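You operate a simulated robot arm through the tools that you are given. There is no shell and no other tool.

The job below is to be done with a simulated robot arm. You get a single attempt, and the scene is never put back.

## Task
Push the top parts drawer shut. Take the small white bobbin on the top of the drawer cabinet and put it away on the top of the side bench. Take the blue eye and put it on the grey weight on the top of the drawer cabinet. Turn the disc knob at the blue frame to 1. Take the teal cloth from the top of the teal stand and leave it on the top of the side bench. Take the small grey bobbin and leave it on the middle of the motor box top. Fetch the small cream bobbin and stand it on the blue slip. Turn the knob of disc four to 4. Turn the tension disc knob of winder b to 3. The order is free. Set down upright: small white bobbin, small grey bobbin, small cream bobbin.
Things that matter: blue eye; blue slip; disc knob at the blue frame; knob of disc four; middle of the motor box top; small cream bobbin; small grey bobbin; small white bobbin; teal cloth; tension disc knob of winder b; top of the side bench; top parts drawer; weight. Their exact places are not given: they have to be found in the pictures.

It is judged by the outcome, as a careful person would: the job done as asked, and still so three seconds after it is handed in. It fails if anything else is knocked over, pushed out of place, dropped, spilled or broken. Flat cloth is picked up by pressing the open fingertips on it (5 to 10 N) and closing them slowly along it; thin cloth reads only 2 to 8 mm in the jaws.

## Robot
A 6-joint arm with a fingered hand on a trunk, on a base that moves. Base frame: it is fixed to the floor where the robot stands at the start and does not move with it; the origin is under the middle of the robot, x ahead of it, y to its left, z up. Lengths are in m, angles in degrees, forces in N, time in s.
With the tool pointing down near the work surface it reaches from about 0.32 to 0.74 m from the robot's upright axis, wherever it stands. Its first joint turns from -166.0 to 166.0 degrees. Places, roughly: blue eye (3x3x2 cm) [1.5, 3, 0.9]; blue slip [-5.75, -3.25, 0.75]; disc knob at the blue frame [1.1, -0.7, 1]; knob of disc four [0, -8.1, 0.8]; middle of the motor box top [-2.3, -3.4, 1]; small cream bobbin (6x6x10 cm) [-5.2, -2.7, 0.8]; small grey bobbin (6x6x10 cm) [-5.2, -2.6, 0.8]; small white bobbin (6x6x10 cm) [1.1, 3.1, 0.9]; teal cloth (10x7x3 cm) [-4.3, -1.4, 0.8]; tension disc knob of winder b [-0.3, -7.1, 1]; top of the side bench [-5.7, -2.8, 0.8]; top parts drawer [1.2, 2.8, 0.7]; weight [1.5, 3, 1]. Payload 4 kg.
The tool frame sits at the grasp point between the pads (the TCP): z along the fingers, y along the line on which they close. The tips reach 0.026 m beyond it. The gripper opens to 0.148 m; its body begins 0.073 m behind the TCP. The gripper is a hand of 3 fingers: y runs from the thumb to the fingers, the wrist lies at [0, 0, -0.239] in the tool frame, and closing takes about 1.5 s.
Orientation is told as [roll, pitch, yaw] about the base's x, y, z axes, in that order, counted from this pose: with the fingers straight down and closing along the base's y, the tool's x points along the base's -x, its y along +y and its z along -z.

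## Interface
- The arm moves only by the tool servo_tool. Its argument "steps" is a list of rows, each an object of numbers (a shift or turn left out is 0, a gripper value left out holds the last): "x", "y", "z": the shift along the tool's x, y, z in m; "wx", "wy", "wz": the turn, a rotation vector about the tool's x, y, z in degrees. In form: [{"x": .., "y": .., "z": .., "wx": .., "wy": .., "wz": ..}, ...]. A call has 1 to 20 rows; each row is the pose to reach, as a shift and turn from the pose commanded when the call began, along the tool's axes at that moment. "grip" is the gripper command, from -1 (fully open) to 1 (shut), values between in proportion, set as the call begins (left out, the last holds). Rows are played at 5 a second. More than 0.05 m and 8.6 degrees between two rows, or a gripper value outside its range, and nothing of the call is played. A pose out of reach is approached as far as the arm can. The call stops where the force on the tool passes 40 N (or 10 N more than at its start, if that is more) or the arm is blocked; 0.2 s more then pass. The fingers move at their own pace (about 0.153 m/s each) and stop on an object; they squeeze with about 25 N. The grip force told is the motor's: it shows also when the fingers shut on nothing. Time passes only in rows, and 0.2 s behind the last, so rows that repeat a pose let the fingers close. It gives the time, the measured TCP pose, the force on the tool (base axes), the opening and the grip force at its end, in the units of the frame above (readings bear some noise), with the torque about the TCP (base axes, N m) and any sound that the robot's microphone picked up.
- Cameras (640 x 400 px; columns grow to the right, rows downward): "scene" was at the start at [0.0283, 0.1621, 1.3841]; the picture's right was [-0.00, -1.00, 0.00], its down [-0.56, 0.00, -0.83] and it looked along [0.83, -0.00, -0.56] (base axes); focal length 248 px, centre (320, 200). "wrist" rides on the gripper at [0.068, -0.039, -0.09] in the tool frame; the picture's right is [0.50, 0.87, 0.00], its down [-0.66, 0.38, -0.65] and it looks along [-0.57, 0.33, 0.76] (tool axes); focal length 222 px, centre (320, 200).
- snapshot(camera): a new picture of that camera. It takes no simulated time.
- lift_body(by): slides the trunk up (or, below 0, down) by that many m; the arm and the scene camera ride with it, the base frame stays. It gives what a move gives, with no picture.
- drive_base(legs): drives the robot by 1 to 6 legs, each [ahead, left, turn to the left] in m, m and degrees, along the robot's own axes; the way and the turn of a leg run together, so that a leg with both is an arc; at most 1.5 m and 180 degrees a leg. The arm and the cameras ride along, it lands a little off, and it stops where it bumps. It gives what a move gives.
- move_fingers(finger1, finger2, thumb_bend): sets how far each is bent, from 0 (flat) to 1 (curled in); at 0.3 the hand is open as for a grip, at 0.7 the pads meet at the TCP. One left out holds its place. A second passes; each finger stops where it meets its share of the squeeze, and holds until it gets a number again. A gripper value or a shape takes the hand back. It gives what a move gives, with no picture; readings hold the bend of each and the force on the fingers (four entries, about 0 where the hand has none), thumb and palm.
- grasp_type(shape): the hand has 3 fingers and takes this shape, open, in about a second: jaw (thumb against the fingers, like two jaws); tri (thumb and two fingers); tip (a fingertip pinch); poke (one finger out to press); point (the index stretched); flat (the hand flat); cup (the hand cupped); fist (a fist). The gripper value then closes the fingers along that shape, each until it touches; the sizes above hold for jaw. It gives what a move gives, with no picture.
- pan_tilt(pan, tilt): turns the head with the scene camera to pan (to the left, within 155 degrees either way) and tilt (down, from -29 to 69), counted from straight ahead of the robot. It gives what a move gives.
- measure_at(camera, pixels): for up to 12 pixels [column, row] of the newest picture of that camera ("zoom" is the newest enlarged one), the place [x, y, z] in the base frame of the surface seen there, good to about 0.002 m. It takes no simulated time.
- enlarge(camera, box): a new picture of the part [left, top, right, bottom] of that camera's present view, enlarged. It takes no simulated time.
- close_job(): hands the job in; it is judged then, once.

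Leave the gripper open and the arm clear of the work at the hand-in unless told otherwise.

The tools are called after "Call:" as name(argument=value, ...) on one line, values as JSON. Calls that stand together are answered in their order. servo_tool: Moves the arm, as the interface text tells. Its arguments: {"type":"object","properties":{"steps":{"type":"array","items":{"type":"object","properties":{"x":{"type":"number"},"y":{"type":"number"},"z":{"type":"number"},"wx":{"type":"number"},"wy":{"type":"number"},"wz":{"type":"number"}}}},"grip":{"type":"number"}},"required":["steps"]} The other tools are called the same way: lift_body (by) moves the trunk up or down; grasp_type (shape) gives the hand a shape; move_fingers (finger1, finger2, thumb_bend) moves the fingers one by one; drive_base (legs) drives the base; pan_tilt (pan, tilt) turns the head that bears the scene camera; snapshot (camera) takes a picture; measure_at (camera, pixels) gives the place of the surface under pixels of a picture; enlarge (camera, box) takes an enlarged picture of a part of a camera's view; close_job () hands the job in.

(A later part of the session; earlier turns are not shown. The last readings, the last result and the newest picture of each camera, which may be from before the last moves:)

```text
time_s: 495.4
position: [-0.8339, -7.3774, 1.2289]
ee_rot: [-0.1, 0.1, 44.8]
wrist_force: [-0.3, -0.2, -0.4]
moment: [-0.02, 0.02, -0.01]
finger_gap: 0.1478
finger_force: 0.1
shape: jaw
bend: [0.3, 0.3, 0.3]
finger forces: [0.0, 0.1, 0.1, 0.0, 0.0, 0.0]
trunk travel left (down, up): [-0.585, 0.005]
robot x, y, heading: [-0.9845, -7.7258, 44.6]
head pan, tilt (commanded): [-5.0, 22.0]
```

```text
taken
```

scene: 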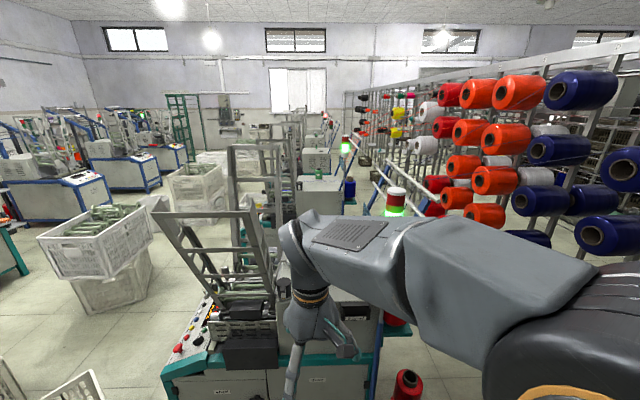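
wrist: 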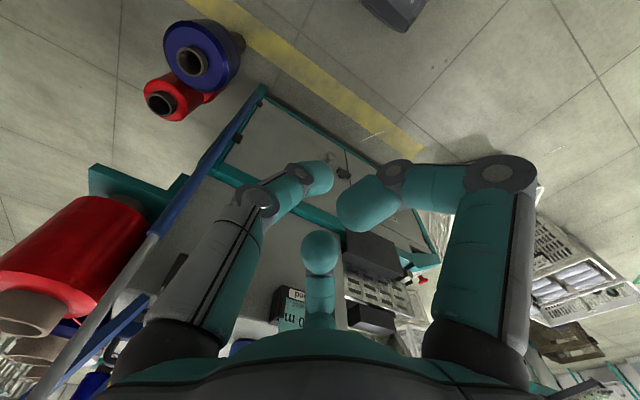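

The lamp pole stands at (n=-5.22, t=5.164), close to the right, so leaning right is out. I'll instead cage the bar between two nearly closed fingers and translate right. Bring the hand back to centre with fingers nearly closed, and then drive in.

Call:
servo_tool(steps=[{"x": 0.004, "y": -0.045}, {"x": 0.008, "y": -0.09}, {"x": 0.012, "y": -0.135}, {"x": 0.012, "y": -0.175}, {"x": 0.012, "y": -0.203}, {"x": 0.012, "y": -0.203}], grip=0.53)

Call:
drive_base(legs=[[0.26, 0.07, -2.4]])

Call:
pan_tilt(pan=0, tilt=42)

Call:
snapshot(camera="scene")

Call:
snapshot(camera="wrist")

```text
time_s: 496.8
position: [-0.6979, -7.5282, 1.225]
ee_rot: [0.1, 0.0, 44.8]
wrist_force: [0.2, 0.1, 0.2]
moment: [0.01, -0.03, 0.01]
finger_gap: 0.0352
finger_force: 0.0
shape: jaw
bend: [0.76, 0.76, 0.7]
finger forces: [0.0, 0.0, 0.0, 0.1, 0.0, 0.0]
trunk travel left (down, up): [-0.585, 0.005]
robot x, y, heading: [-0.9864, -7.7244, 44.3]
head pan, tilt (commanded): [-5.0, 22.0]
```

```text
time_s: 498.8
position: [-0.5496, -7.3029, 1.2257]
ee_rot: [0.1, -0.1, 42.9]
wrist_force: [0.1, 0.0, 0.9]
moment: [0.0, 0.01, 0.01]
finger_gap: 0.0352
finger_force: 0.0
shape: jaw
bend: [0.76, 0.76, 0.7]
finger forces: [0.0, 0.0, 0.0, 0.1, 0.1, 0.1]
trunk travel left (down, up): [-0.585, 0.005]
robot x, y, heading: [-0.8425, -7.4878, 42.8]
head pan, tilt (commanded): [-5.0, 22.0]
```

```text
time_s: 499.6
position: [-0.5498, -7.3025, 1.225]
ee_rot: [0.0, 0.0, 42.8]
wrist_force: [0.1, -0.5, 0.2]
moment: [0.02, -0.03, 0.03]
finger_gap: 0.0351
finger_force: 0.0
shape: jaw
bend: [0.76, 0.76, 0.7]
finger forces: [0.0, 0.1, 0.0, 0.0, 0.1, 0.0]
trunk travel left (down, up): [-0.585, 0.005]
robot x, y, heading: [-0.8445, -7.4922, 42.6]
head pan, tilt (commanded): [0.0, 42.0]
```

```text
taken
```

scene: 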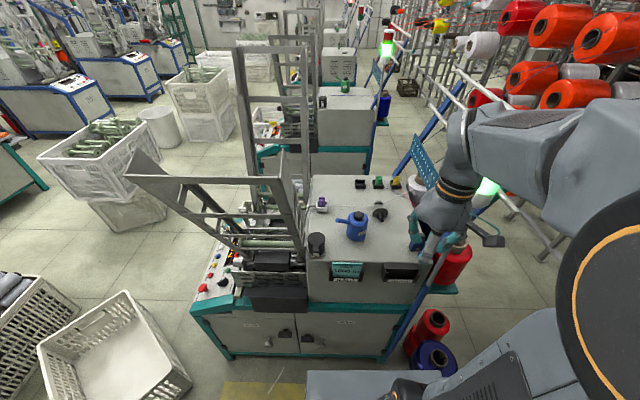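

```text
taken
```

wrist: 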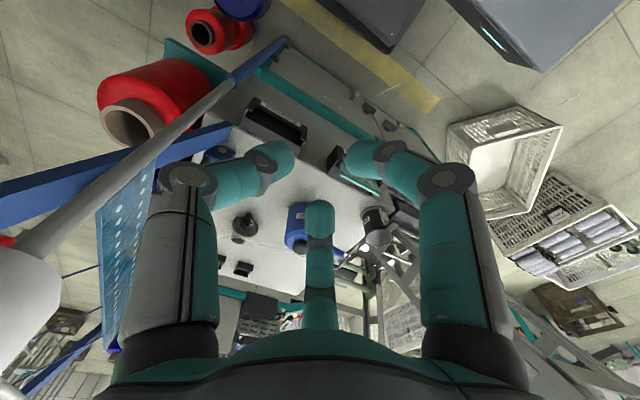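

I'm at n=-5.65, t=4.99. Re-measure the knob from this nearer viewpoint.

Call:
enlarge(camera="scene", box=[340, 190, 404, 240])

Call:
measure_at(camera="zoom", pixels=[[130, 240], [380, 160], [400, 200], [430, 175], [390, 230], [360, 190], [420, 210], [250, 250]])

```text
8.00 times, centred on (372, 215) of scene
```

zoom: 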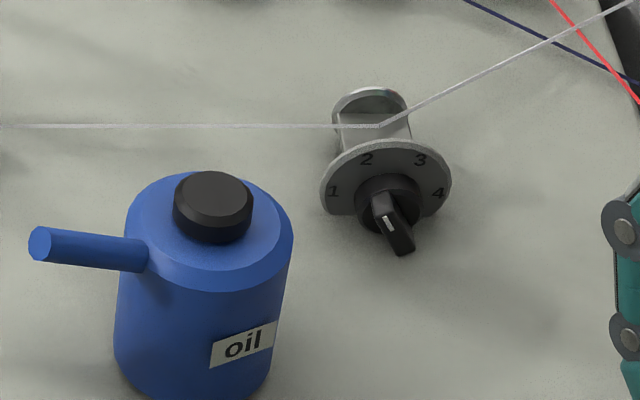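

```text
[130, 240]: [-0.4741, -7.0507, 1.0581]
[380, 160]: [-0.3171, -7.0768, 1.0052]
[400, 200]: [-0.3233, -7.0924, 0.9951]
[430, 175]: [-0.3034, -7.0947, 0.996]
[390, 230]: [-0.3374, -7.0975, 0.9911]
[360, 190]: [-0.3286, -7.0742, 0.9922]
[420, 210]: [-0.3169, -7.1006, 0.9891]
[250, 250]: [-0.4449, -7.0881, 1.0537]
```

Measure labels, bar ends, and can extents in this view.

Call:
measure_at(camera="zoom", pixels=[[333, 190], [367, 160], [420, 160], [438, 192], [388, 222], [400, 246], [380, 200], [212, 195], [290, 235], [285, 290], [213, 215], [385, 148]])

```text
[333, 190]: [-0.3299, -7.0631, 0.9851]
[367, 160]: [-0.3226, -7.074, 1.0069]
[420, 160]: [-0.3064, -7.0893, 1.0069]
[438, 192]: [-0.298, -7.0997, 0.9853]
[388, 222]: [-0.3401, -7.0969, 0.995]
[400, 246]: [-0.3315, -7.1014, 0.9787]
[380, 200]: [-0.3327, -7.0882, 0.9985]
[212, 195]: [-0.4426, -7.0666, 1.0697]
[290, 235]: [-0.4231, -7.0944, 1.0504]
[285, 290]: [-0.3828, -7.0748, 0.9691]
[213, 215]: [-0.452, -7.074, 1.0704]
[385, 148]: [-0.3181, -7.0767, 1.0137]
```

Everything agrees. Move the hand over the machine (staying slightly left while passing the lamp pole), to a point above the knob at z≈1.12.

Call:
servo_tool(steps=[{"x": -0.035, "y": 0.015}, {"x": -0.07, "y": 0.03}, {"x": -0.11, "y": 0.035}, {"x": -0.15, "y": 0.035}, {"x": -0.19, "y": 0.03}, {"x": -0.23, "y": 0.02, "z": 0.02}, {"x": -0.265, "y": 0.01, "z": 0.05}, {"x": -0.287, "y": 0.007, "z": 0.08}, {"x": -0.287, "y": 0.007, "z": 0.1}, {"x": -0.287, "y": 0.007, "z": 0.1}])

Call:
servo_tool(steps=[{"wz": -7.5}, {"wz": -15}, {"wz": -22.5}, {"wz": -30}, {"wz": -30}])

Call:
snapshot(camera="wrist")

Call:
enlarge(camera="scene", box=[320, 140, 440, 240])

```text
time_s: 501.8
position: [-0.3423, -7.1032, 1.1246]
ee_rot: [0.0, 0.1, 42.9]
wrist_force: [-0.7, 0.2, -0.1]
moment: [-0.03, 0.02, 0.03]
finger_gap: 0.0349
finger_force: 0.1
shape: jaw
bend: [0.76, 0.76, 0.7]
finger forces: [0.0, 0.0, 0.0, 0.0, 0.0, 0.0]
trunk travel left (down, up): [-0.585, 0.005]
robot x, y, heading: [-0.8464, -7.49, 42.7]
head pan, tilt (commanded): [0.0, 42.0]
```

```text
time_s: 503.0
position: [-0.3431, -7.102, 1.1247]
ee_rot: [0.0, 0.0, 73.0]
wrist_force: [0.7, -0.1, 0.4]
moment: [0.02, 0.01, 0.0]
finger_gap: 0.0354
finger_force: 0.1
shape: jaw
bend: [0.76, 0.76, 0.7]
finger forces: [0.1, 0.0, 0.1, 0.1, 0.1, 0.0]
trunk travel left (down, up): [-0.585, 0.005]
robot x, y, heading: [-0.846, -7.4903, 42.6]
head pan, tilt (commanded): [0.0, 42.0]
```

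```text
taken
```

wrist: 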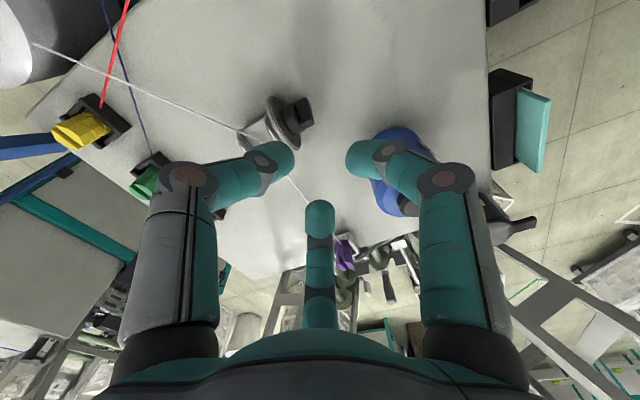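

```text
4.00 times, centred on (380, 190) of scene
```

zoom: 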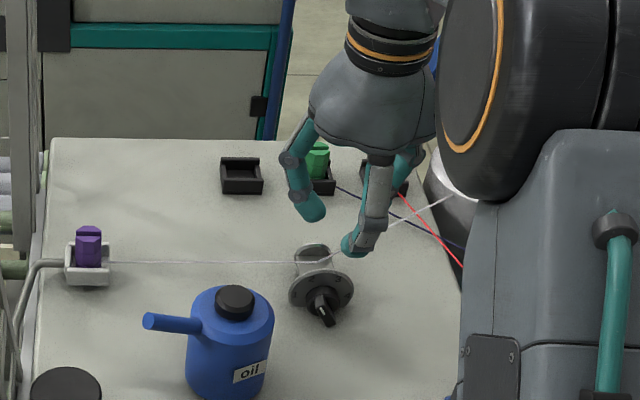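

The cage is above the knob. Zoom in the wrist view to verify the alignment.

Call:
enlarge(camera="wrist", box=[240, 80, 340, 150])

Call:
measure_at(camera="zoom", pixels=[[370, 200], [400, 180], [420, 170], [380, 130], [440, 220], [340, 160]])

```text
5.71 times, centred on (290, 115) of wrist
```

zoom: 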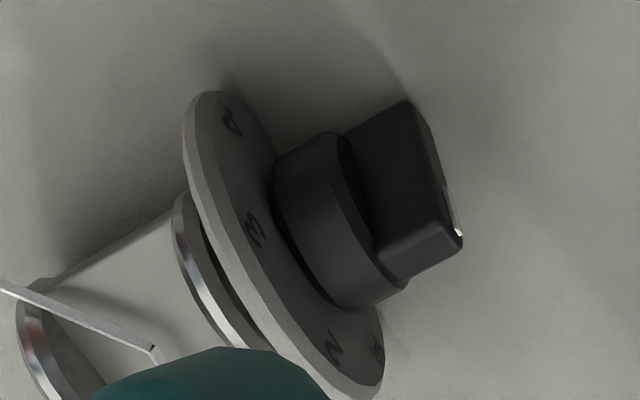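

```text
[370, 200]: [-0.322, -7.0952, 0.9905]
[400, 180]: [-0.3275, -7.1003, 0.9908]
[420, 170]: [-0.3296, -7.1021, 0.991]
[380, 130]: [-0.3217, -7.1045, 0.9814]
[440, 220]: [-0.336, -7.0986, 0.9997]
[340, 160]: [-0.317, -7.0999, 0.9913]
```

The knob's hub is thicker than thought (front at n''≈0.016), so back off 6 mm, then descend to z≈1.016.

Call:
servo_tool(steps=[{"x": 0.0052, "y": 0.003, "z": 0.02}, {"x": 0.0052, "y": 0.003, "z": 0.05}, {"x": 0.0052, "y": 0.003, "z": 0.075}, {"x": 0.0052, "y": 0.003, "z": 0.095}, {"x": 0.0052, "y": 0.003, "z": 0.105}, {"x": 0.0052, "y": 0.003, "z": 0.1085}, {"x": 0.0052, "y": 0.003, "z": 0.1085}])

Call:
enlarge(camera="wrist", box=[240, 110, 400, 230])

Call:
enlarge(camera="scene", box=[350, 180, 414, 230])

```text
time_s: 504.6
position: [-0.3484, -7.1068, 1.0162]
ee_rot: [0.0, 0.0, 72.9]
wrist_force: [-0.2, -0.2, 0.8]
moment: [0.01, 0.01, 0.04]
finger_gap: 0.035
finger_force: 0.1
shape: jaw
bend: [0.76, 0.76, 0.7]
finger forces: [0.1, 0.0, 0.1, 0.0, 0.0, 0.1]
trunk travel left (down, up): [-0.585, 0.005]
robot x, y, heading: [-0.8458, -7.4883, 42.4]
head pan, tilt (commanded): [0.0, 42.0]
```

```text
3.33 times, centred on (320, 170) of wrist
```

zoom: 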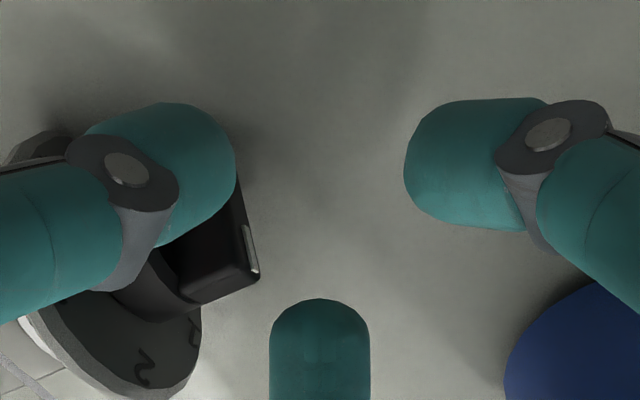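

```text
8.00 times, centred on (382, 205) of scene
```

zoom: 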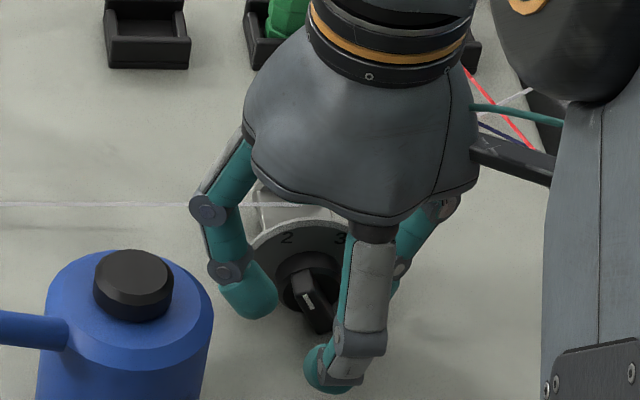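

The bar is between the left finger and the thumb. Push right 12 mm and look.

Call:
servo_tool(steps=[{"x": 0.0015, "y": -0.0026}, {"x": 0.003, "y": -0.0052}, {"x": 0.0045, "y": -0.0078}, {"x": 0.006, "y": -0.0104}, {"x": 0.006, "y": -0.0104}])

Call:
enlarge(camera="scene", box=[350, 180, 414, 230])

```text
time_s: 505.8
position: [-0.3412, -7.1153, 1.0161]
ee_rot: [0.0, 0.1, 72.9]
wrist_force: [-1.0, 1.1, 2.0]
moment: [0.07, 0.05, 0.02]
finger_gap: 0.0353
finger_force: 0.1
shape: jaw
bend: [0.76, 0.76, 0.7]
finger forces: [0.1, 1.8, 0.0, 0.0, 0.1, 0.0]
trunk travel left (down, up): [-0.585, 0.005]
robot x, y, heading: [-0.8439, -7.4861, 42.7]
head pan, tilt (commanded): [0.0, 42.0]
```

```text
8.00 times, centred on (382, 205) of scene
```

zoom: 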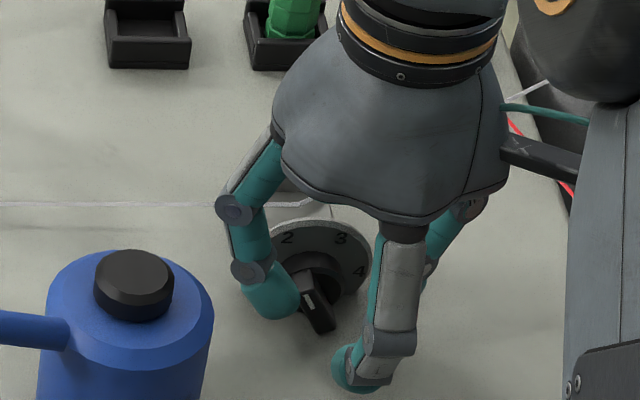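

The left finger has just touched the bar (1.8 N). Push 4 mm more.

Call:
servo_tool(steps=[{"x": 0.001, "y": -0.0017}, {"x": 0.002, "y": -0.0035}, {"x": 0.002, "y": -0.0035}])

Call:
enlarge(camera="scene", box=[350, 180, 414, 230])

```text
time_s: 506.6
position: [-0.337, -7.118, 1.0169]
ee_rot: [0.0, 0.0, 72.9]
wrist_force: [-2.1, 1.6, 1.2]
moment: [0.09, 0.08, 0.07]
finger_gap: 0.0359
finger_force: 0.0
shape: jaw
bend: [0.76, 0.75, 0.7]
finger forces: [0.1, 4.0, 0.0, 0.0, 0.0, 0.1]
trunk travel left (down, up): [-0.585, 0.005]
robot x, y, heading: [-0.8456, -7.4887, 42.7]
head pan, tilt (commanded): [0.0, 42.0]
```

```text
8.00 times, centred on (382, 205) of scene
```

zoom: 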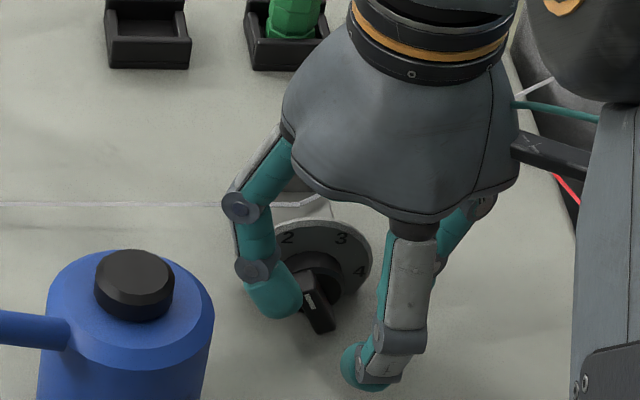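

Force is 4 N and the knob hasn't turned yet. Continue in small steps.

Call:
servo_tool(steps=[{"x": 0.001, "y": -0.0017}, {"x": 0.0015, "y": -0.0026}, {"x": 0.0015, "y": -0.0026}])

Call:
enlarge(camera="scene", box=[350, 180, 414, 230])

Call:
servo_tool(steps=[{"x": 0.001, "y": -0.0017}, {"x": 0.0015, "y": -0.0026}, {"x": 0.0015, "y": -0.0026}])

Call:
enlarge(camera="scene", box=[350, 180, 414, 230])

```text
time_s: 507.4
position: [-0.336, -7.1204, 1.018]
ee_rot: [0.0, -0.1, 72.9]
wrist_force: [-4.6, 3.7, 2.1]
moment: [0.16, 0.1, 0.13]
finger_gap: 0.0364
finger_force: 0.1
shape: jaw
bend: [0.76, 0.48, 0.7]
finger forces: [0.0, 5.8, 0.0, 0.0, 0.0, 0.0]
trunk travel left (down, up): [-0.585, 0.005]
robot x, y, heading: [-0.8418, -7.4884, 42.5]
head pan, tilt (commanded): [0.0, 42.0]
```

```text
8.00 times, centred on (382, 205) of scene
```

zoom: 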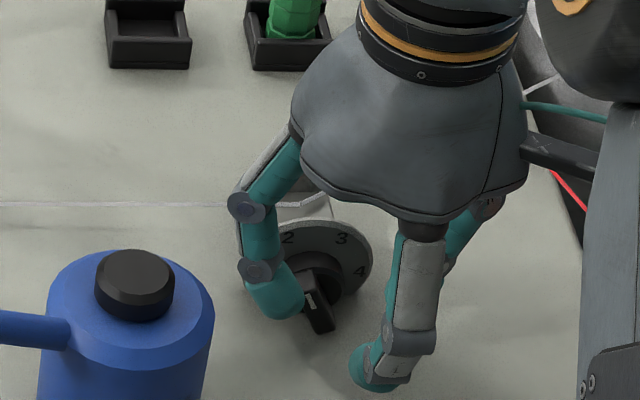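

```text
time_s: 508.2
position: [-0.3331, -7.1233, 1.0167]
ee_rot: [0.1, 0.0, 72.7]
wrist_force: [-0.9, 0.4, 0.4]
moment: [-0.02, 0.04, 0.01]
finger_gap: 0.0348
finger_force: 0.1
shape: jaw
bend: [0.76, 0.76, 0.7]
finger forces: [0.1, 1.3, 0.1, 0.1, 0.0, 0.0]
trunk travel left (down, up): [-0.585, 0.005]
robot x, y, heading: [-0.8463, -7.4881, 42.2]
head pan, tilt (commanded): [0.0, 42.0]
```

```text
8.00 times, centred on (382, 205) of scene
```

zoom: 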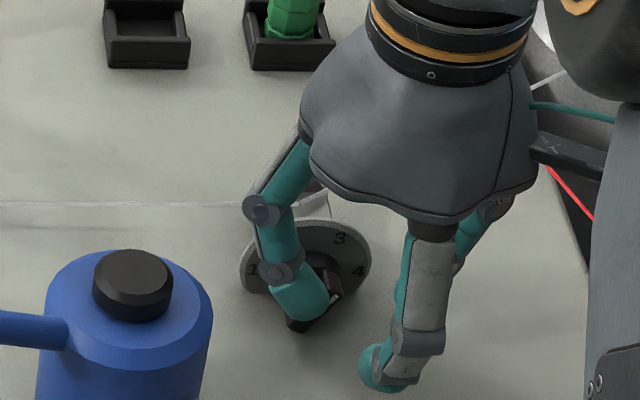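

The knob snapped over (force fell from 6 N to 1 N), likely into a detent. Move the hand left/back a little and up to look at the pointer.

Call:
servo_tool(steps=[{"x": -0.003, "y": 0.0052}, {"x": -0.006, "y": 0.0104}, {"x": -0.006, "y": 0.0104, "z": -0.02}, {"x": -0.006, "y": 0.0104, "z": -0.05}, {"x": -0.006, "y": 0.0104, "z": -0.08}, {"x": -0.006, "y": 0.0104, "z": -0.1}, {"x": -0.006, "y": 0.0104, "z": -0.1}])

Call:
enlarge(camera="scene", box=[364, 195, 396, 225])

Call:
enlarge(camera="wrist", box=[240, 80, 340, 150])

```text
time_s: 509.8
position: [-0.3406, -7.1138, 1.1162]
ee_rot: [-0.1, -0.1, 73.0]
wrist_force: [-0.4, -0.7, -1.1]
moment: [0.02, -0.02, -0.02]
finger_gap: 0.0349
finger_force: 0.0
shape: jaw
bend: [0.76, 0.76, 0.7]
finger forces: [0.0, 0.0, 0.1, 0.0, 0.0, 0.0]
trunk travel left (down, up): [-0.585, 0.005]
robot x, y, heading: [-0.8463, -7.4888, 42.6]
head pan, tilt (commanded): [0.0, 42.0]
```

```text
13.33 times, centred on (380, 210) of scene
```

zoom: 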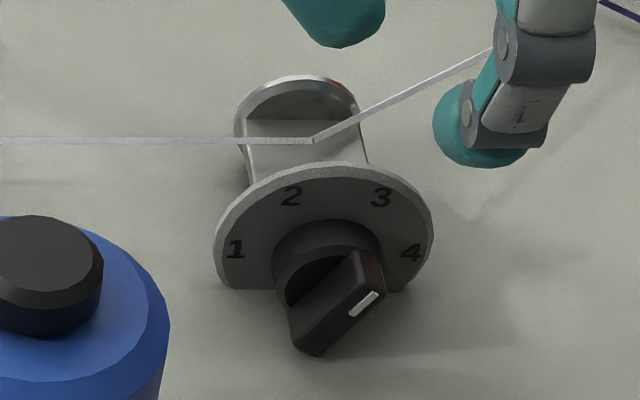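

```text
5.71 times, centred on (290, 115) of wrist
```

zoom: 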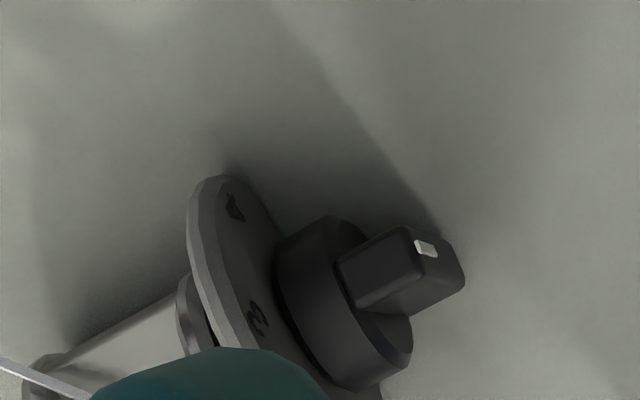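

Measure the bar's line on its front face to get the angle.

Call:
enlarge(camera="scene", box=[364, 195, 396, 225])

Call:
measure_at(camera="zoom", pixels=[[372, 298], [355, 310], [335, 325], [312, 342], [303, 320], [375, 270], [340, 318], [300, 345], [365, 262], [236, 250], [411, 252]])

```text
13.33 times, centred on (380, 210) of scene
```

zoom: 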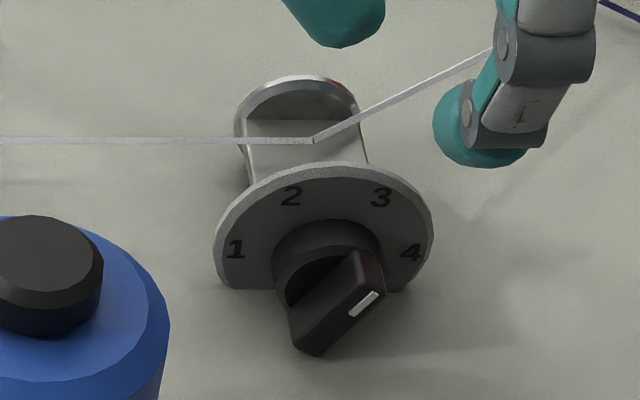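

```text
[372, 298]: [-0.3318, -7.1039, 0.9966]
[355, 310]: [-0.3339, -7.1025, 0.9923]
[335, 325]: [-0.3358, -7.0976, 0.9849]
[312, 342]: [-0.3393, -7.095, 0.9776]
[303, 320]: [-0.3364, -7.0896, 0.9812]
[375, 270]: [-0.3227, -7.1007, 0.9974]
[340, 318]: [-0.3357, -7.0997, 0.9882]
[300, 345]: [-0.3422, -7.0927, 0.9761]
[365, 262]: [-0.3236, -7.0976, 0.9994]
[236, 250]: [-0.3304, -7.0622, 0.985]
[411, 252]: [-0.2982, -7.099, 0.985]
```

Angle ≈ +31°: pointer at "3". Winder b done. Retract the hand: up, unroll, and back past the lamp pole the same way.

Call:
servo_tool(steps=[{"z": -0.03}, {"z": -0.06}, {"z": -0.1}, {"z": -0.1, "wz": 8}, {"z": -0.1, "wz": 16}, {"z": -0.1, "wz": 24}, {"z": -0.1, "wz": 30}, {"z": -0.1, "wz": 30}])

Call:
servo_tool(steps=[{"x": 0.03, "y": 0.015}, {"x": 0.06, "y": 0.03}, {"x": 0.1, "y": 0.035}, {"x": 0.14, "y": 0.035}, {"x": 0.18, "y": 0.035}, {"x": 0.22, "y": 0.03}, {"x": 0.26, "y": 0.02}, {"x": 0.287, "y": 0.01}, {"x": 0.287, "y": 0.01}])

Call:
drive_base(legs=[[-0.3, 0, 0]])

Call:
enlarge(camera="scene", box=[330, 160, 490, 260])

```text
time_s: 511.6
position: [-0.3404, -7.1144, 1.2174]
ee_rot: [0.0, 0.1, 42.8]
wrist_force: [-0.1, -0.3, -0.2]
moment: [-0.02, -0.04, 0.0]
finger_gap: 0.0351
finger_force: 0.0
shape: jaw
bend: [0.76, 0.76, 0.7]
finger forces: [0.0, 0.1, 0.0, 0.0, 0.0, 0.1]
trunk travel left (down, up): [-0.585, 0.005]
robot x, y, heading: [-0.8466, -7.4884, 42.6]
head pan, tilt (commanded): [0.0, 42.0]
```

```text
time_s: 513.6
position: [-0.559, -7.3006, 1.2194]
ee_rot: [0.0, -0.1, 42.8]
wrist_force: [-0.2, 1.2, 0.5]
moment: [0.01, 0.0, -0.01]
finger_gap: 0.0351
finger_force: 0.1
shape: jaw
bend: [0.76, 0.76, 0.7]
finger forces: [0.0, 0.0, 0.1, 0.1, 0.0, 0.0]
trunk travel left (down, up): [-0.585, 0.005]
robot x, y, heading: [-0.845, -7.4926, 42.8]
head pan, tilt (commanded): [0.0, 42.0]
```

```text
time_s: 515.6
position: [-0.7841, -7.51, 1.2193]
ee_rot: [0.0, 0.1, 42.7]
wrist_force: [0.2, -0.6, 0.5]
moment: [0.01, 0.03, -0.02]
finger_gap: 0.0352
finger_force: 0.1
shape: jaw
bend: [0.76, 0.76, 0.7]
finger forces: [0.0, 0.0, 0.0, 0.0, 0.0, 0.1]
trunk travel left (down, up): [-0.585, 0.005]
robot x, y, heading: [-1.0689, -7.6957, 42.3]
head pan, tilt (commanded): [0.0, 42.0]
```

```text
4.00 times, centred on (410, 210) of scene
```

zoom: 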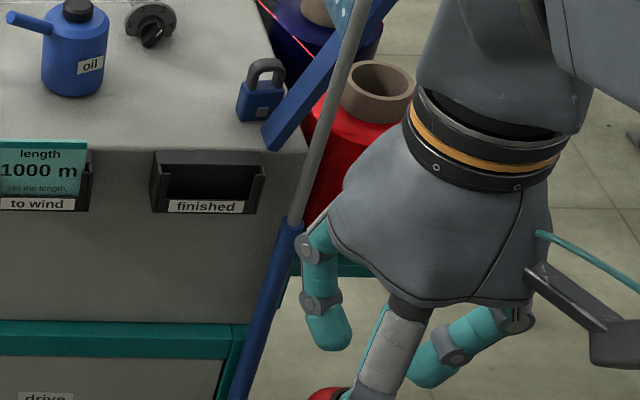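

Now to disc four. Turn right 90°, then drive forward 0.3 and left 0.25, lower the trunk, and look at the panel.

Call:
drive_base(legs=[[0, 0, -90.3], [0.28, 0.24, 0]])

Call:
lift_body(by=-0.3)

Call:
pan_tilt(pan=10, tilt=30)

Call:
snapshot(camera="scene")

```text
time_s: 521.9
position: [-0.5165, -8.0387, 1.2186]
ee_rot: [0.0, 0.0, -48.0]
wrist_force: [-0.7, -0.6, -0.3]
moment: [-0.01, 0.01, -0.02]
finger_gap: 0.0347
finger_force: 0.0
shape: jaw
bend: [0.76, 0.76, 0.7]
finger forces: [0.1, 0.0, 0.1, 0.0, 0.0, 0.0]
trunk travel left (down, up): [-0.585, 0.005]
robot x, y, heading: [-0.7014, -7.7531, -48.4]
head pan, tilt (commanded): [0.0, 42.0]
```

```text
time_s: 524.9
position: [-0.5179, -8.0383, 0.9191]
ee_rot: [-0.1, -0.1, -48.0]
wrist_force: [0.0, -0.8, -0.1]
moment: [-0.01, 0.01, -0.01]
finger_gap: 0.0349
finger_force: 0.0
shape: jaw
bend: [0.76, 0.76, 0.7]
finger forces: [0.0, 0.0, 0.1, 0.0, 0.1, 0.0]
trunk travel left (down, up): [-0.285, 0.305]
robot x, y, heading: [-0.7036, -7.7499, -48.3]
head pan, tilt (commanded): [0.0, 42.0]
```

```text
time_s: 525.6
position: [-0.5178, -8.0393, 0.9194]
ee_rot: [0.0, 0.1, -48.0]
wrist_force: [-0.1, 0.1, 0.3]
moment: [0.0, 0.0, 0.0]
finger_gap: 0.035
finger_force: 0.0
shape: jaw
bend: [0.76, 0.76, 0.7]
finger forces: [0.0, 0.0, 0.1, 0.1, 0.0, 0.0]
trunk travel left (down, up): [-0.285, 0.305]
robot x, y, heading: [-0.7057, -7.7464, -48.2]
head pan, tilt (commanded): [10.0, 30.0]
```

```text
taken
```

scene: 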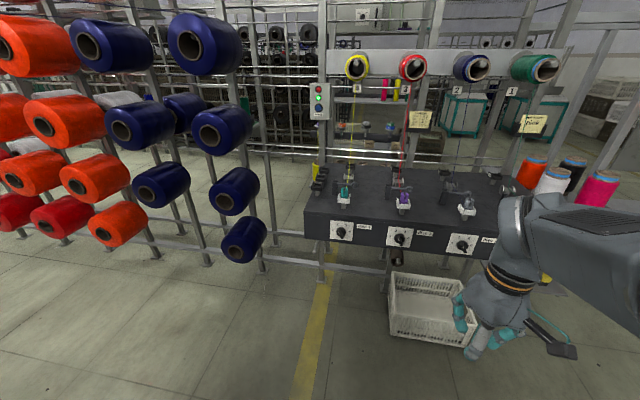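

Disc 4's dial is at (341,231). Zoom and measure.

Call:
enlarge(camera="scene", box=[310, 205, 374, 255])

Call:
measure_at(camera="zoom", pixels=[[310, 205], [300, 195], [320, 220], [235, 195], [385, 200], [260, 150], [350, 150], [310, 300], [200, 250], [420, 250], [310, 110], [310, 60]])

```text
8.00 times, centred on (342, 230) of scene
```

zoom: 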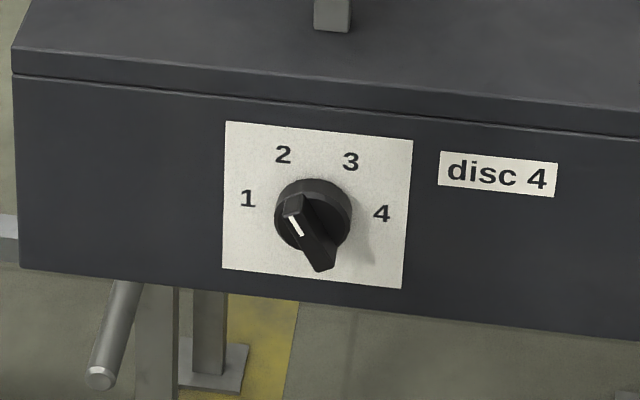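

```text
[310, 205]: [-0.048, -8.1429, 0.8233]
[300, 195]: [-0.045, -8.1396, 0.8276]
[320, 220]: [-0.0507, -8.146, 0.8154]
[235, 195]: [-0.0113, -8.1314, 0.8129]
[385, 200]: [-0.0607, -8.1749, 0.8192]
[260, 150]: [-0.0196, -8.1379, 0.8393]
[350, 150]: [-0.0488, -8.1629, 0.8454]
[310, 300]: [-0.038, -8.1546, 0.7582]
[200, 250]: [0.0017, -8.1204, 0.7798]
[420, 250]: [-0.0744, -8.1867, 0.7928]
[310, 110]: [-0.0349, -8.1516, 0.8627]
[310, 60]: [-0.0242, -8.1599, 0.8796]
```

Pointer is at "2"; the target "4" is 120° clockwise. Measure the labels and the bar.

Call:
measure_at(camera="zoom", pixels=[[247, 198], [283, 154], [350, 161], [381, 213], [293, 215], [303, 235], [320, 265], [288, 200], [310, 195], [330, 230], [226, 268], [402, 288]])

```text
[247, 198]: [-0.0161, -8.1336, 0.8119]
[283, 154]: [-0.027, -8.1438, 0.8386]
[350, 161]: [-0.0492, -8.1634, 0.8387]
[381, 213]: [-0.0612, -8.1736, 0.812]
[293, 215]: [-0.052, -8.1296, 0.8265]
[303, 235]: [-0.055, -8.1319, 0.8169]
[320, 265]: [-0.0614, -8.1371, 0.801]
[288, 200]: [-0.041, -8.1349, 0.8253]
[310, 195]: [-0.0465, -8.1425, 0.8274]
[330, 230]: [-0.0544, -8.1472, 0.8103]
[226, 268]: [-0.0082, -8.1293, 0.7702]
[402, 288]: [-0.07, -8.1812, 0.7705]
```

Axis at (-0.0386,-8.1536,0.812), face normal toward me. Bring the tool to horizontal in front of the dial (12 rows: forward, left, pitch up 90°).

Call:
servo_tool(steps=[{"x": -0.0216, "y": 0.0235, "z": 0.006, "wy": -7.5}, {"x": -0.0432, "y": 0.047, "z": 0.012, "wy": -15}, {"x": -0.0648, "y": 0.0705, "z": 0.018, "wy": -22.5}, {"x": -0.0863, "y": 0.094, "z": 0.023, "wy": -30}, {"x": -0.1079, "y": 0.1175, "z": 0.029, "wy": -37.5}, {"x": -0.1295, "y": 0.141, "z": 0.035, "wy": -45}, {"x": -0.1511, "y": 0.1645, "z": 0.041, "wy": -52.5}, {"x": -0.1727, "y": 0.188, "z": 0.047, "wy": -60}, {"x": -0.1943, "y": 0.2115, "z": 0.053, "wy": -67.5}, {"x": -0.2158, "y": 0.235, "z": 0.058, "wy": -75}, {"x": -0.2374, "y": 0.2585, "z": 0.064, "wy": -82.5}, {"x": -0.259, "y": 0.282, "z": 0.07, "wy": -90}, {"x": -0.259, "y": 0.282, "z": 0.07, "wy": -90}], grip=0.15)

Call:
snapshot(camera="scene")

Call:
snapshot(camera="wrist")

```text
time_s: 528.4
position: [-0.1221, -8.0217, 0.8603]
ee_rot: [0.0, -89.4, -49.2]
wrist_force: [-0.6, 0.0, -0.6]
moment: [0.03, 0.01, 0.0]
finger_gap: 0.0627
finger_force: 0.0
shape: jaw
bend: [0.77, 0.77, 0.7]
finger forces: [0.1, 0.0, 0.0, 0.0, 0.0, 0.0]
out of reach, approached as far as the arm can: row 11, 12, 13
trunk travel left (down, up): [-0.285, 0.305]
robot x, y, heading: [-0.7012, -7.7515, -48.2]
head pan, tilt (commanded): [10.0, 30.0]
```

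```text
taken
```

scene: 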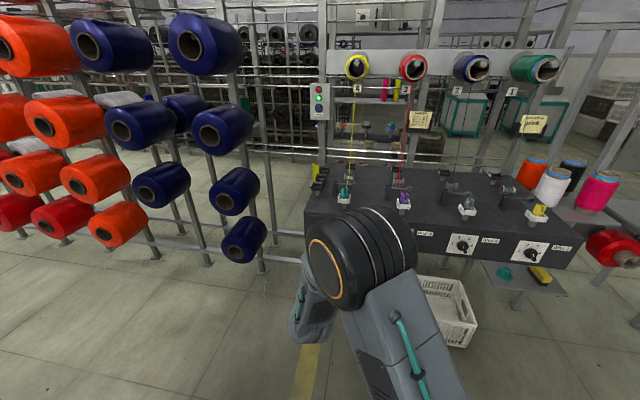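

```text
taken
```

wrist: 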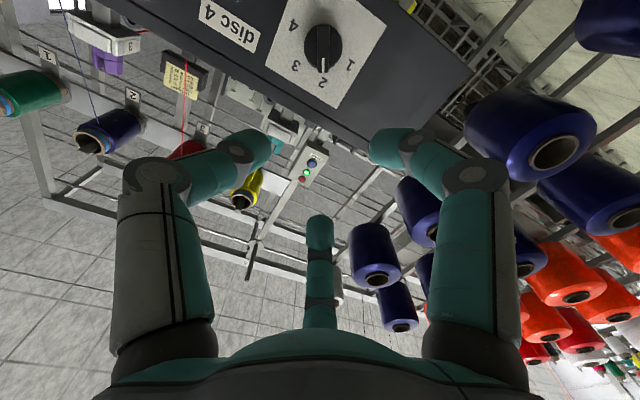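

Nearly there. Align the tool with the dial axis at 10 cm stand-off.

Call:
servo_tool(steps=[{"x": 0.016, "y": -0.008, "z": 0.006}, {"x": 0.032, "y": -0.016, "z": 0.012}, {"x": 0.0483, "y": -0.0248, "z": 0.0185}, {"x": 0.0483, "y": -0.0248, "z": 0.0185}])

Call:
servo_tool(steps=[{"wz": -7.5}, {"wz": -15}, {"wz": -22.5}, {"wz": -30}, {"wz": -37.5}, {"wz": -45}, {"wz": -52.5}, {"wz": -60}, {"wz": -60}])

Call:
snapshot(camera="wrist")

Call:
enlarge(camera="wrist", box=[270, 70, 370, 140])

```text
time_s: 529.4
position: [-0.1056, -8.0243, 0.8276]
ee_rot: [-0.9, -88.9, -48.9]
wrist_force: [-0.3, -0.1, 0.6]
moment: [-0.03, 0.0, -0.01]
finger_gap: 0.0625
finger_force: 0.1
shape: jaw
bend: [0.77, 0.77, 0.7]
finger forces: [0.0, 0.1, 0.0, 0.1, 0.1, 0.0]
out of reach, approached as far as the arm can: row 1, 2, 3, 4
trunk travel left (down, up): [-0.285, 0.305]
robot x, y, heading: [-0.701, -7.7463, -48.5]
head pan, tilt (commanded): [10.0, 30.0]
```

```text
time_s: 531.4
position: [-0.098, -8.0142, 0.8338]
ee_rot: [-89.7, -29.9, 41.2]
wrist_force: [0.6, -0.2, 0.6]
moment: [-0.02, 0.03, 0.02]
finger_gap: 0.0632
finger_force: 0.0
shape: jaw
bend: [0.77, 0.77, 0.7]
finger forces: [0.1, 0.0, 0.0, 0.1, 0.0, 0.1]
out of reach, approached as far as the arm can: row 1, 2, 3, 4, 5, 6, 7, 8, 9
trunk travel left (down, up): [-0.285, 0.305]
robot x, y, heading: [-0.6978, -7.7483, -48.3]
head pan, tilt (commanded): [10.0, 30.0]
```

```text
taken
```

wrist: 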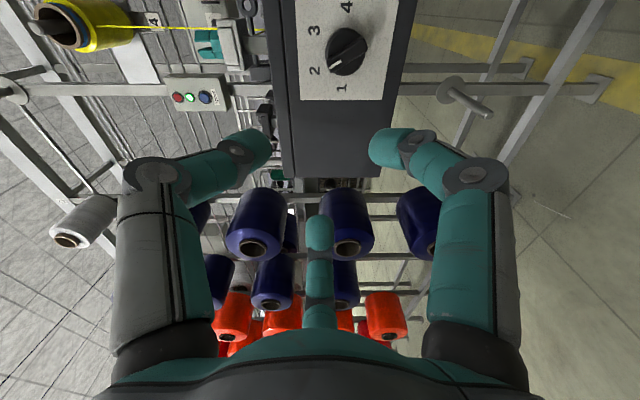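

```text
5.71 times, centred on (320, 105) of wrist
```

zoom: 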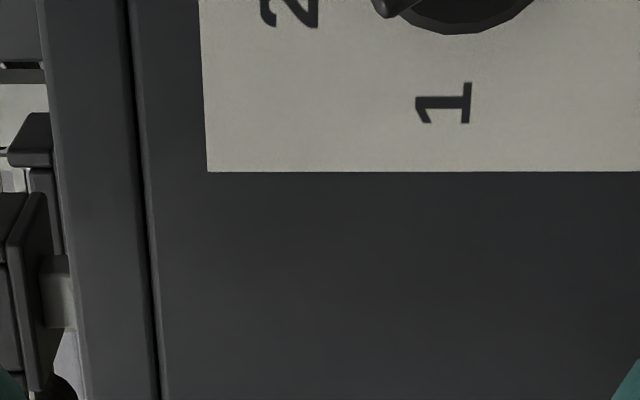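

The arm is near a joint limit with the shoulder this high. I'll back off 0.2 m, lower the trunk 0.25 m so the shoulder is below the knob height (as at winder 1), then re-pose.

Call:
drive_base(legs=[[-0.2, 0, 0]])

Call:
lift_body(by=-0.25)

Call:
servo_tool(steps=[{"x": 0.0, "y": 0.0, "z": 0.02}, {"x": 0.0, "y": 0.0, "z": 0.04}, {"x": 0.0, "y": 0.0, "z": 0.06}, {"x": 0.0, "y": 0.0, "z": 0.06}])

```text
time_s: 533.0
position: [-0.2303, -7.8674, 0.835]
ee_rot: [-89.6, -30.1, 41.0]
wrist_force: [-0.4, -1.0, -0.4]
moment: [-0.03, 0.03, -0.02]
finger_gap: 0.0628
finger_force: 0.1
shape: jaw
bend: [0.77, 0.77, 0.7]
finger forces: [0.0, 0.0, 0.1, 0.1, 0.1, 0.0]
trunk travel left (down, up): [-0.285, 0.305]
robot x, y, heading: [-0.834, -7.6034, -48.5]
head pan, tilt (commanded): [10.0, 30.0]
```

```text
time_s: 535.6
position: [-0.2293, -7.8669, 0.5838]
ee_rot: [-89.6, -30.1, 41.0]
wrist_force: [-0.4, -0.3, -0.1]
moment: [0.02, 0.01, -0.01]
finger_gap: 0.063
finger_force: 0.1
shape: jaw
bend: [0.77, 0.77, 0.7]
finger forces: [0.0, 0.0, 0.1, 0.1, 0.1, 0.0]
trunk travel left (down, up): [-0.035, 0.555]
robot x, y, heading: [-0.8324, -7.5967, -48.5]
head pan, tilt (commanded): [10.0, 30.0]
```

```text
time_s: 536.6
position: [-0.1877, -7.9136, 0.5846]
ee_rot: [-89.3, -30.0, 40.6]
wrist_force: [0.4, -0.4, -0.1]
moment: [0.01, 0.01, 0.0]
finger_gap: 0.0627
finger_force: 0.1
shape: jaw
bend: [0.77, 0.77, 0.7]
finger forces: [0.0, 0.0, 0.0, 0.1, 0.0, 0.0]
trunk travel left (down, up): [-0.035, 0.555]
robot x, y, heading: [-0.8375, -7.5983, -48.4]
head pan, tilt (commanded): [10.0, 30.0]
```

That works. Raise the TCP to the knob height (z≈0.812) and shift right a bit, in this pose.

Call:
servo_tool(steps=[{"x": -0.0104, "y": -0.0316, "z": 0.003}, {"x": -0.0208, "y": -0.0632, "z": 0.006}, {"x": -0.0312, "y": -0.0948, "z": 0.009}, {"x": -0.0417, "y": -0.1265, "z": 0.012}, {"x": -0.0521, "y": -0.1581, "z": 0.015}, {"x": -0.0625, "y": -0.1897, "z": 0.018}, {"x": -0.0729, "y": -0.2213, "z": 0.02}, {"x": -0.0729, "y": -0.2213, "z": 0.02}])

Call:
drive_base(legs=[[0.12, 0, 0]])

Call:
snapshot(camera="wrist")

Call:
snapshot(camera="scene")

```text
time_s: 538.4
position: [-0.2121, -7.9613, 0.8122]
ee_rot: [-89.5, -30.0, 41.0]
wrist_force: [0.0, 0.4, -0.6]
moment: [-0.01, 0.02, -0.03]
finger_gap: 0.0626
finger_force: 0.1
shape: jaw
bend: [0.77, 0.77, 0.7]
finger forces: [0.0, 0.1, 0.0, 0.1, 0.0, 0.0]
trunk travel left (down, up): [-0.035, 0.555]
robot x, y, heading: [-0.8334, -7.6013, -48.5]
head pan, tilt (commanded): [10.0, 30.0]
```

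```text
time_s: 539.6
position: [-0.132, -8.051, 0.8122]
ee_rot: [-89.6, -30.1, 41.0]
wrist_force: [-0.2, 0.0, -0.6]
moment: [0.0, -0.04, 0.01]
finger_gap: 0.0629
finger_force: 0.0
shape: jaw
bend: [0.77, 0.77, 0.7]
finger forces: [0.0, 0.1, 0.0, 0.0, 0.0, 0.0]
trunk travel left (down, up): [-0.035, 0.555]
robot x, y, heading: [-0.7511, -7.692, -48.5]
head pan, tilt (commanded): [10.0, 30.0]
```

```text
taken
```

wrist: 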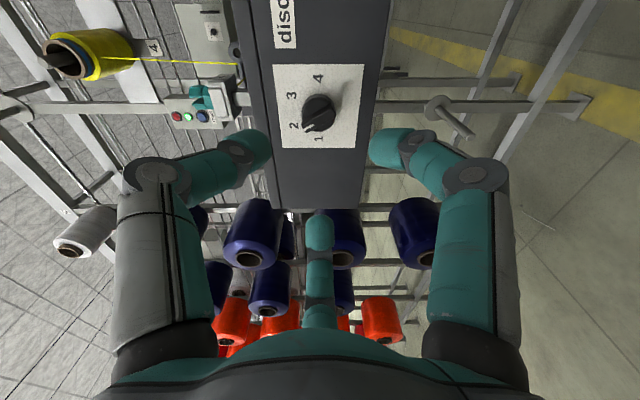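

```text
taken
```

scene: 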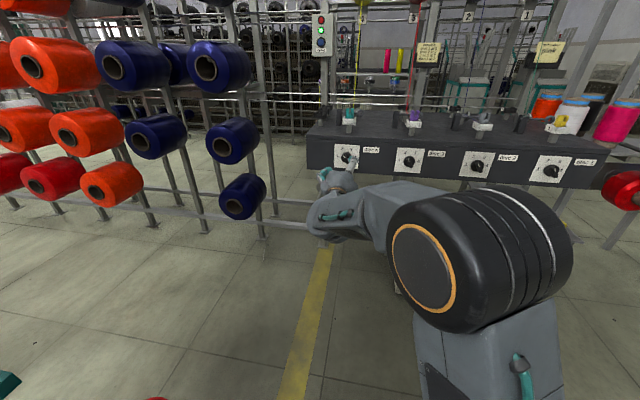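

At 10 cm stand-off. Zoom to check the bar's alignment and the axis.

Call:
enlarge(camera="wrist", box=[272, 60, 368, 150])

Call:
measure_at(camera="zoom", pixels=[[310, 205], [330, 190], [270, 245], [355, 170], [275, 285], [375, 80], [320, 215], [300, 230]])

```text
4.44 times, centred on (320, 105) of wrist
```

zoom: 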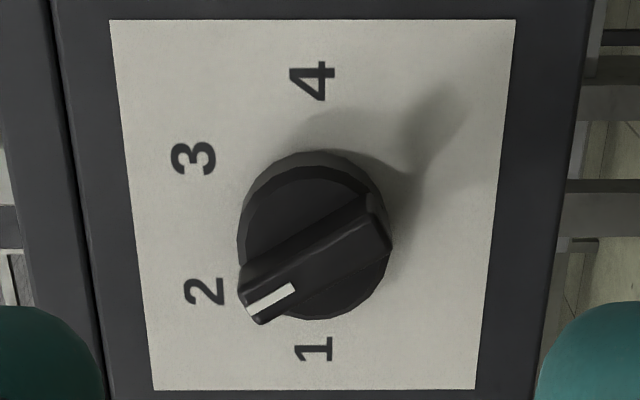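

```text
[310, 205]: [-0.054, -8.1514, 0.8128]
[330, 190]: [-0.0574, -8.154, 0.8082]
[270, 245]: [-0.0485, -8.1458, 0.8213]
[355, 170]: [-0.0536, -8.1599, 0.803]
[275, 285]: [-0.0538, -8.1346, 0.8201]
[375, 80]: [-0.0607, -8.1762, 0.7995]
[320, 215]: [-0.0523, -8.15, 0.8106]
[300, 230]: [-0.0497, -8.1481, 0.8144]
```

Measure the bar ends in this zoom to pin its centre.

Call:
measure_at(camera="zoom", pixels=[[272, 297], [290, 288], [320, 268], [350, 250], [375, 235], [316, 350], [313, 82], [205, 292], [194, 158]])

```text
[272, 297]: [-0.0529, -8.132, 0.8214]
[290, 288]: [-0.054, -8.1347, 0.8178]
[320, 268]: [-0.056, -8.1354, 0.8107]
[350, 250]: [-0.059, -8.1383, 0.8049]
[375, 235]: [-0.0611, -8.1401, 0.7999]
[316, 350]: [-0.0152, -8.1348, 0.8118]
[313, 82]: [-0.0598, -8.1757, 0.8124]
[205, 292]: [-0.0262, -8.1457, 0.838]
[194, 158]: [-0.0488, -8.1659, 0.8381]
```

Aligned within 2 mm; the bar's tail points at one finger, its pointer lies between the other two. Move in 10 cm along the axis.

Call:
servo_tool(steps=[{"z": 0.02}, {"z": 0.04}, {"z": 0.06}, {"z": 0.075}, {"z": 0.088}, {"z": 0.097}, {"z": 0.102}, {"z": 0.102}])

Call:
snapshot(camera="wrist")

```text
time_s: 541.4
position: [-0.0637, -8.1276, 0.8118]
ee_rot: [-89.4, -30.1, 41.2]
wrist_force: [0.0, -0.1, -1.1]
moment: [0.02, 0.0, 0.03]
finger_gap: 0.0628
finger_force: 0.0
shape: jaw
bend: [0.77, 0.77, 0.7]
finger forces: [0.0, 0.1, 0.1, 0.0, 0.0, 0.1]
trunk travel left (down, up): [-0.035, 0.555]
robot x, y, heading: [-0.7532, -7.6912, -48.5]
head pan, tilt (commanded): [10.0, 30.0]
```

```text
taken
```

wrist: 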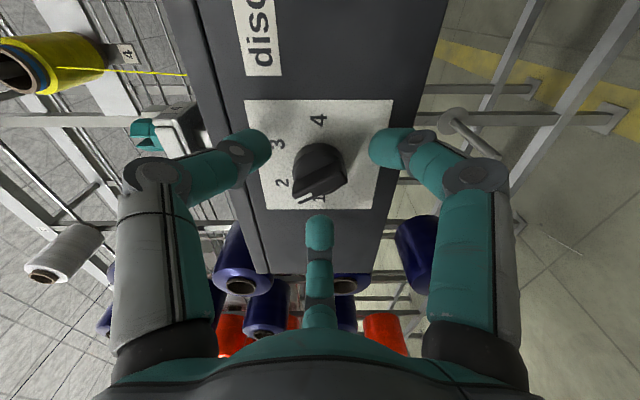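

In place without contact. Close the fingers on the bar.

Call:
servo_tool(steps=[{"z": 0}, {"z": 0}, {"z": 0}, {"z": 0}, {"z": 0}, {"z": 0}, {"z": 0}], grip=1)

Call:
snapshot(camera="wrist")

```text
time_s: 543.0
position: [-0.0648, -8.1267, 0.8128]
ee_rot: [-89.6, -30.0, 41.1]
wrist_force: [-4.2, 6.2, -3.7]
moment: [-0.07, -0.11, 0.22]
finger_gap: 0.0254
finger_force: 24.8
shape: jaw
bend: [0.75, 0.76, 0.69]
finger forces: [23.0, 26.5, 0.0, 0.1, 24.6, 0.0]
trunk travel left (down, up): [-0.035, 0.555]
robot x, y, heading: [-0.752, -7.6904, -48.3]
head pan, tilt (commanded): [10.0, 30.0]
```

```text
taken
```

wrist: 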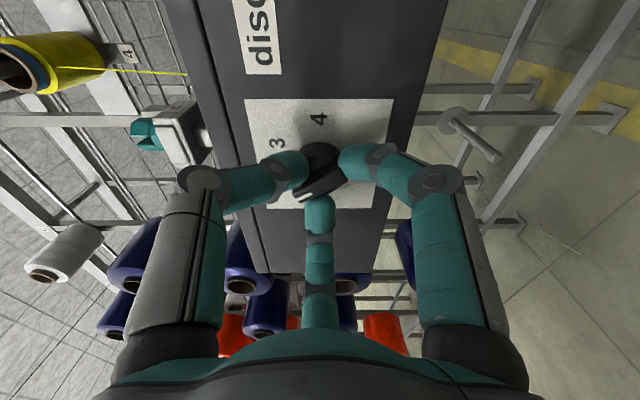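

Firm three-finger grip. Turn +60° first and check.

Call:
servo_tool(steps=[{"wz": 7.5}, {"wz": 15}, {"wz": 22.5}, {"wz": 30}, {"wz": 37.5}, {"wz": 45}, {"wz": 52.5}, {"wz": 60}, {"wz": 60}])

Call:
snapshot(camera="wrist")

```text
time_s: 545.0
position: [-0.0638, -8.1249, 0.8111]
ee_rot: [12.1, -89.6, -60.8]
wrist_force: [-2.6, 11.1, -0.7]
moment: [-0.19, -0.25, 0.09]
finger_gap: 0.0252
finger_force: 24.8
shape: jaw
bend: [0.75, 0.76, 0.7]
finger forces: [24.7, 29.0, 0.1, 0.0, 23.4, 0.1]
trunk travel left (down, up): [-0.035, 0.555]
robot x, y, heading: [-0.7518, -7.6888, -48.5]
head pan, tilt (commanded): [10.0, 30.0]
```

```text
taken
```

wrist: 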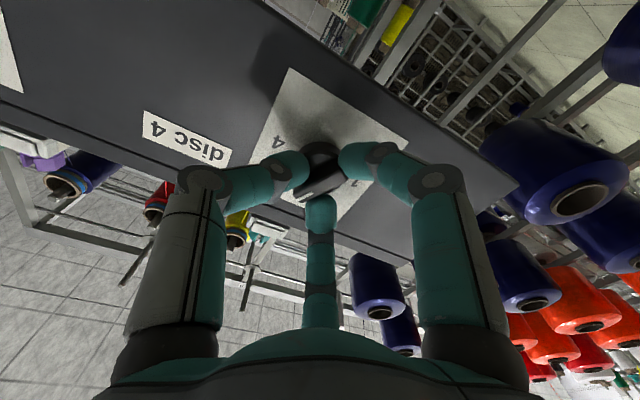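

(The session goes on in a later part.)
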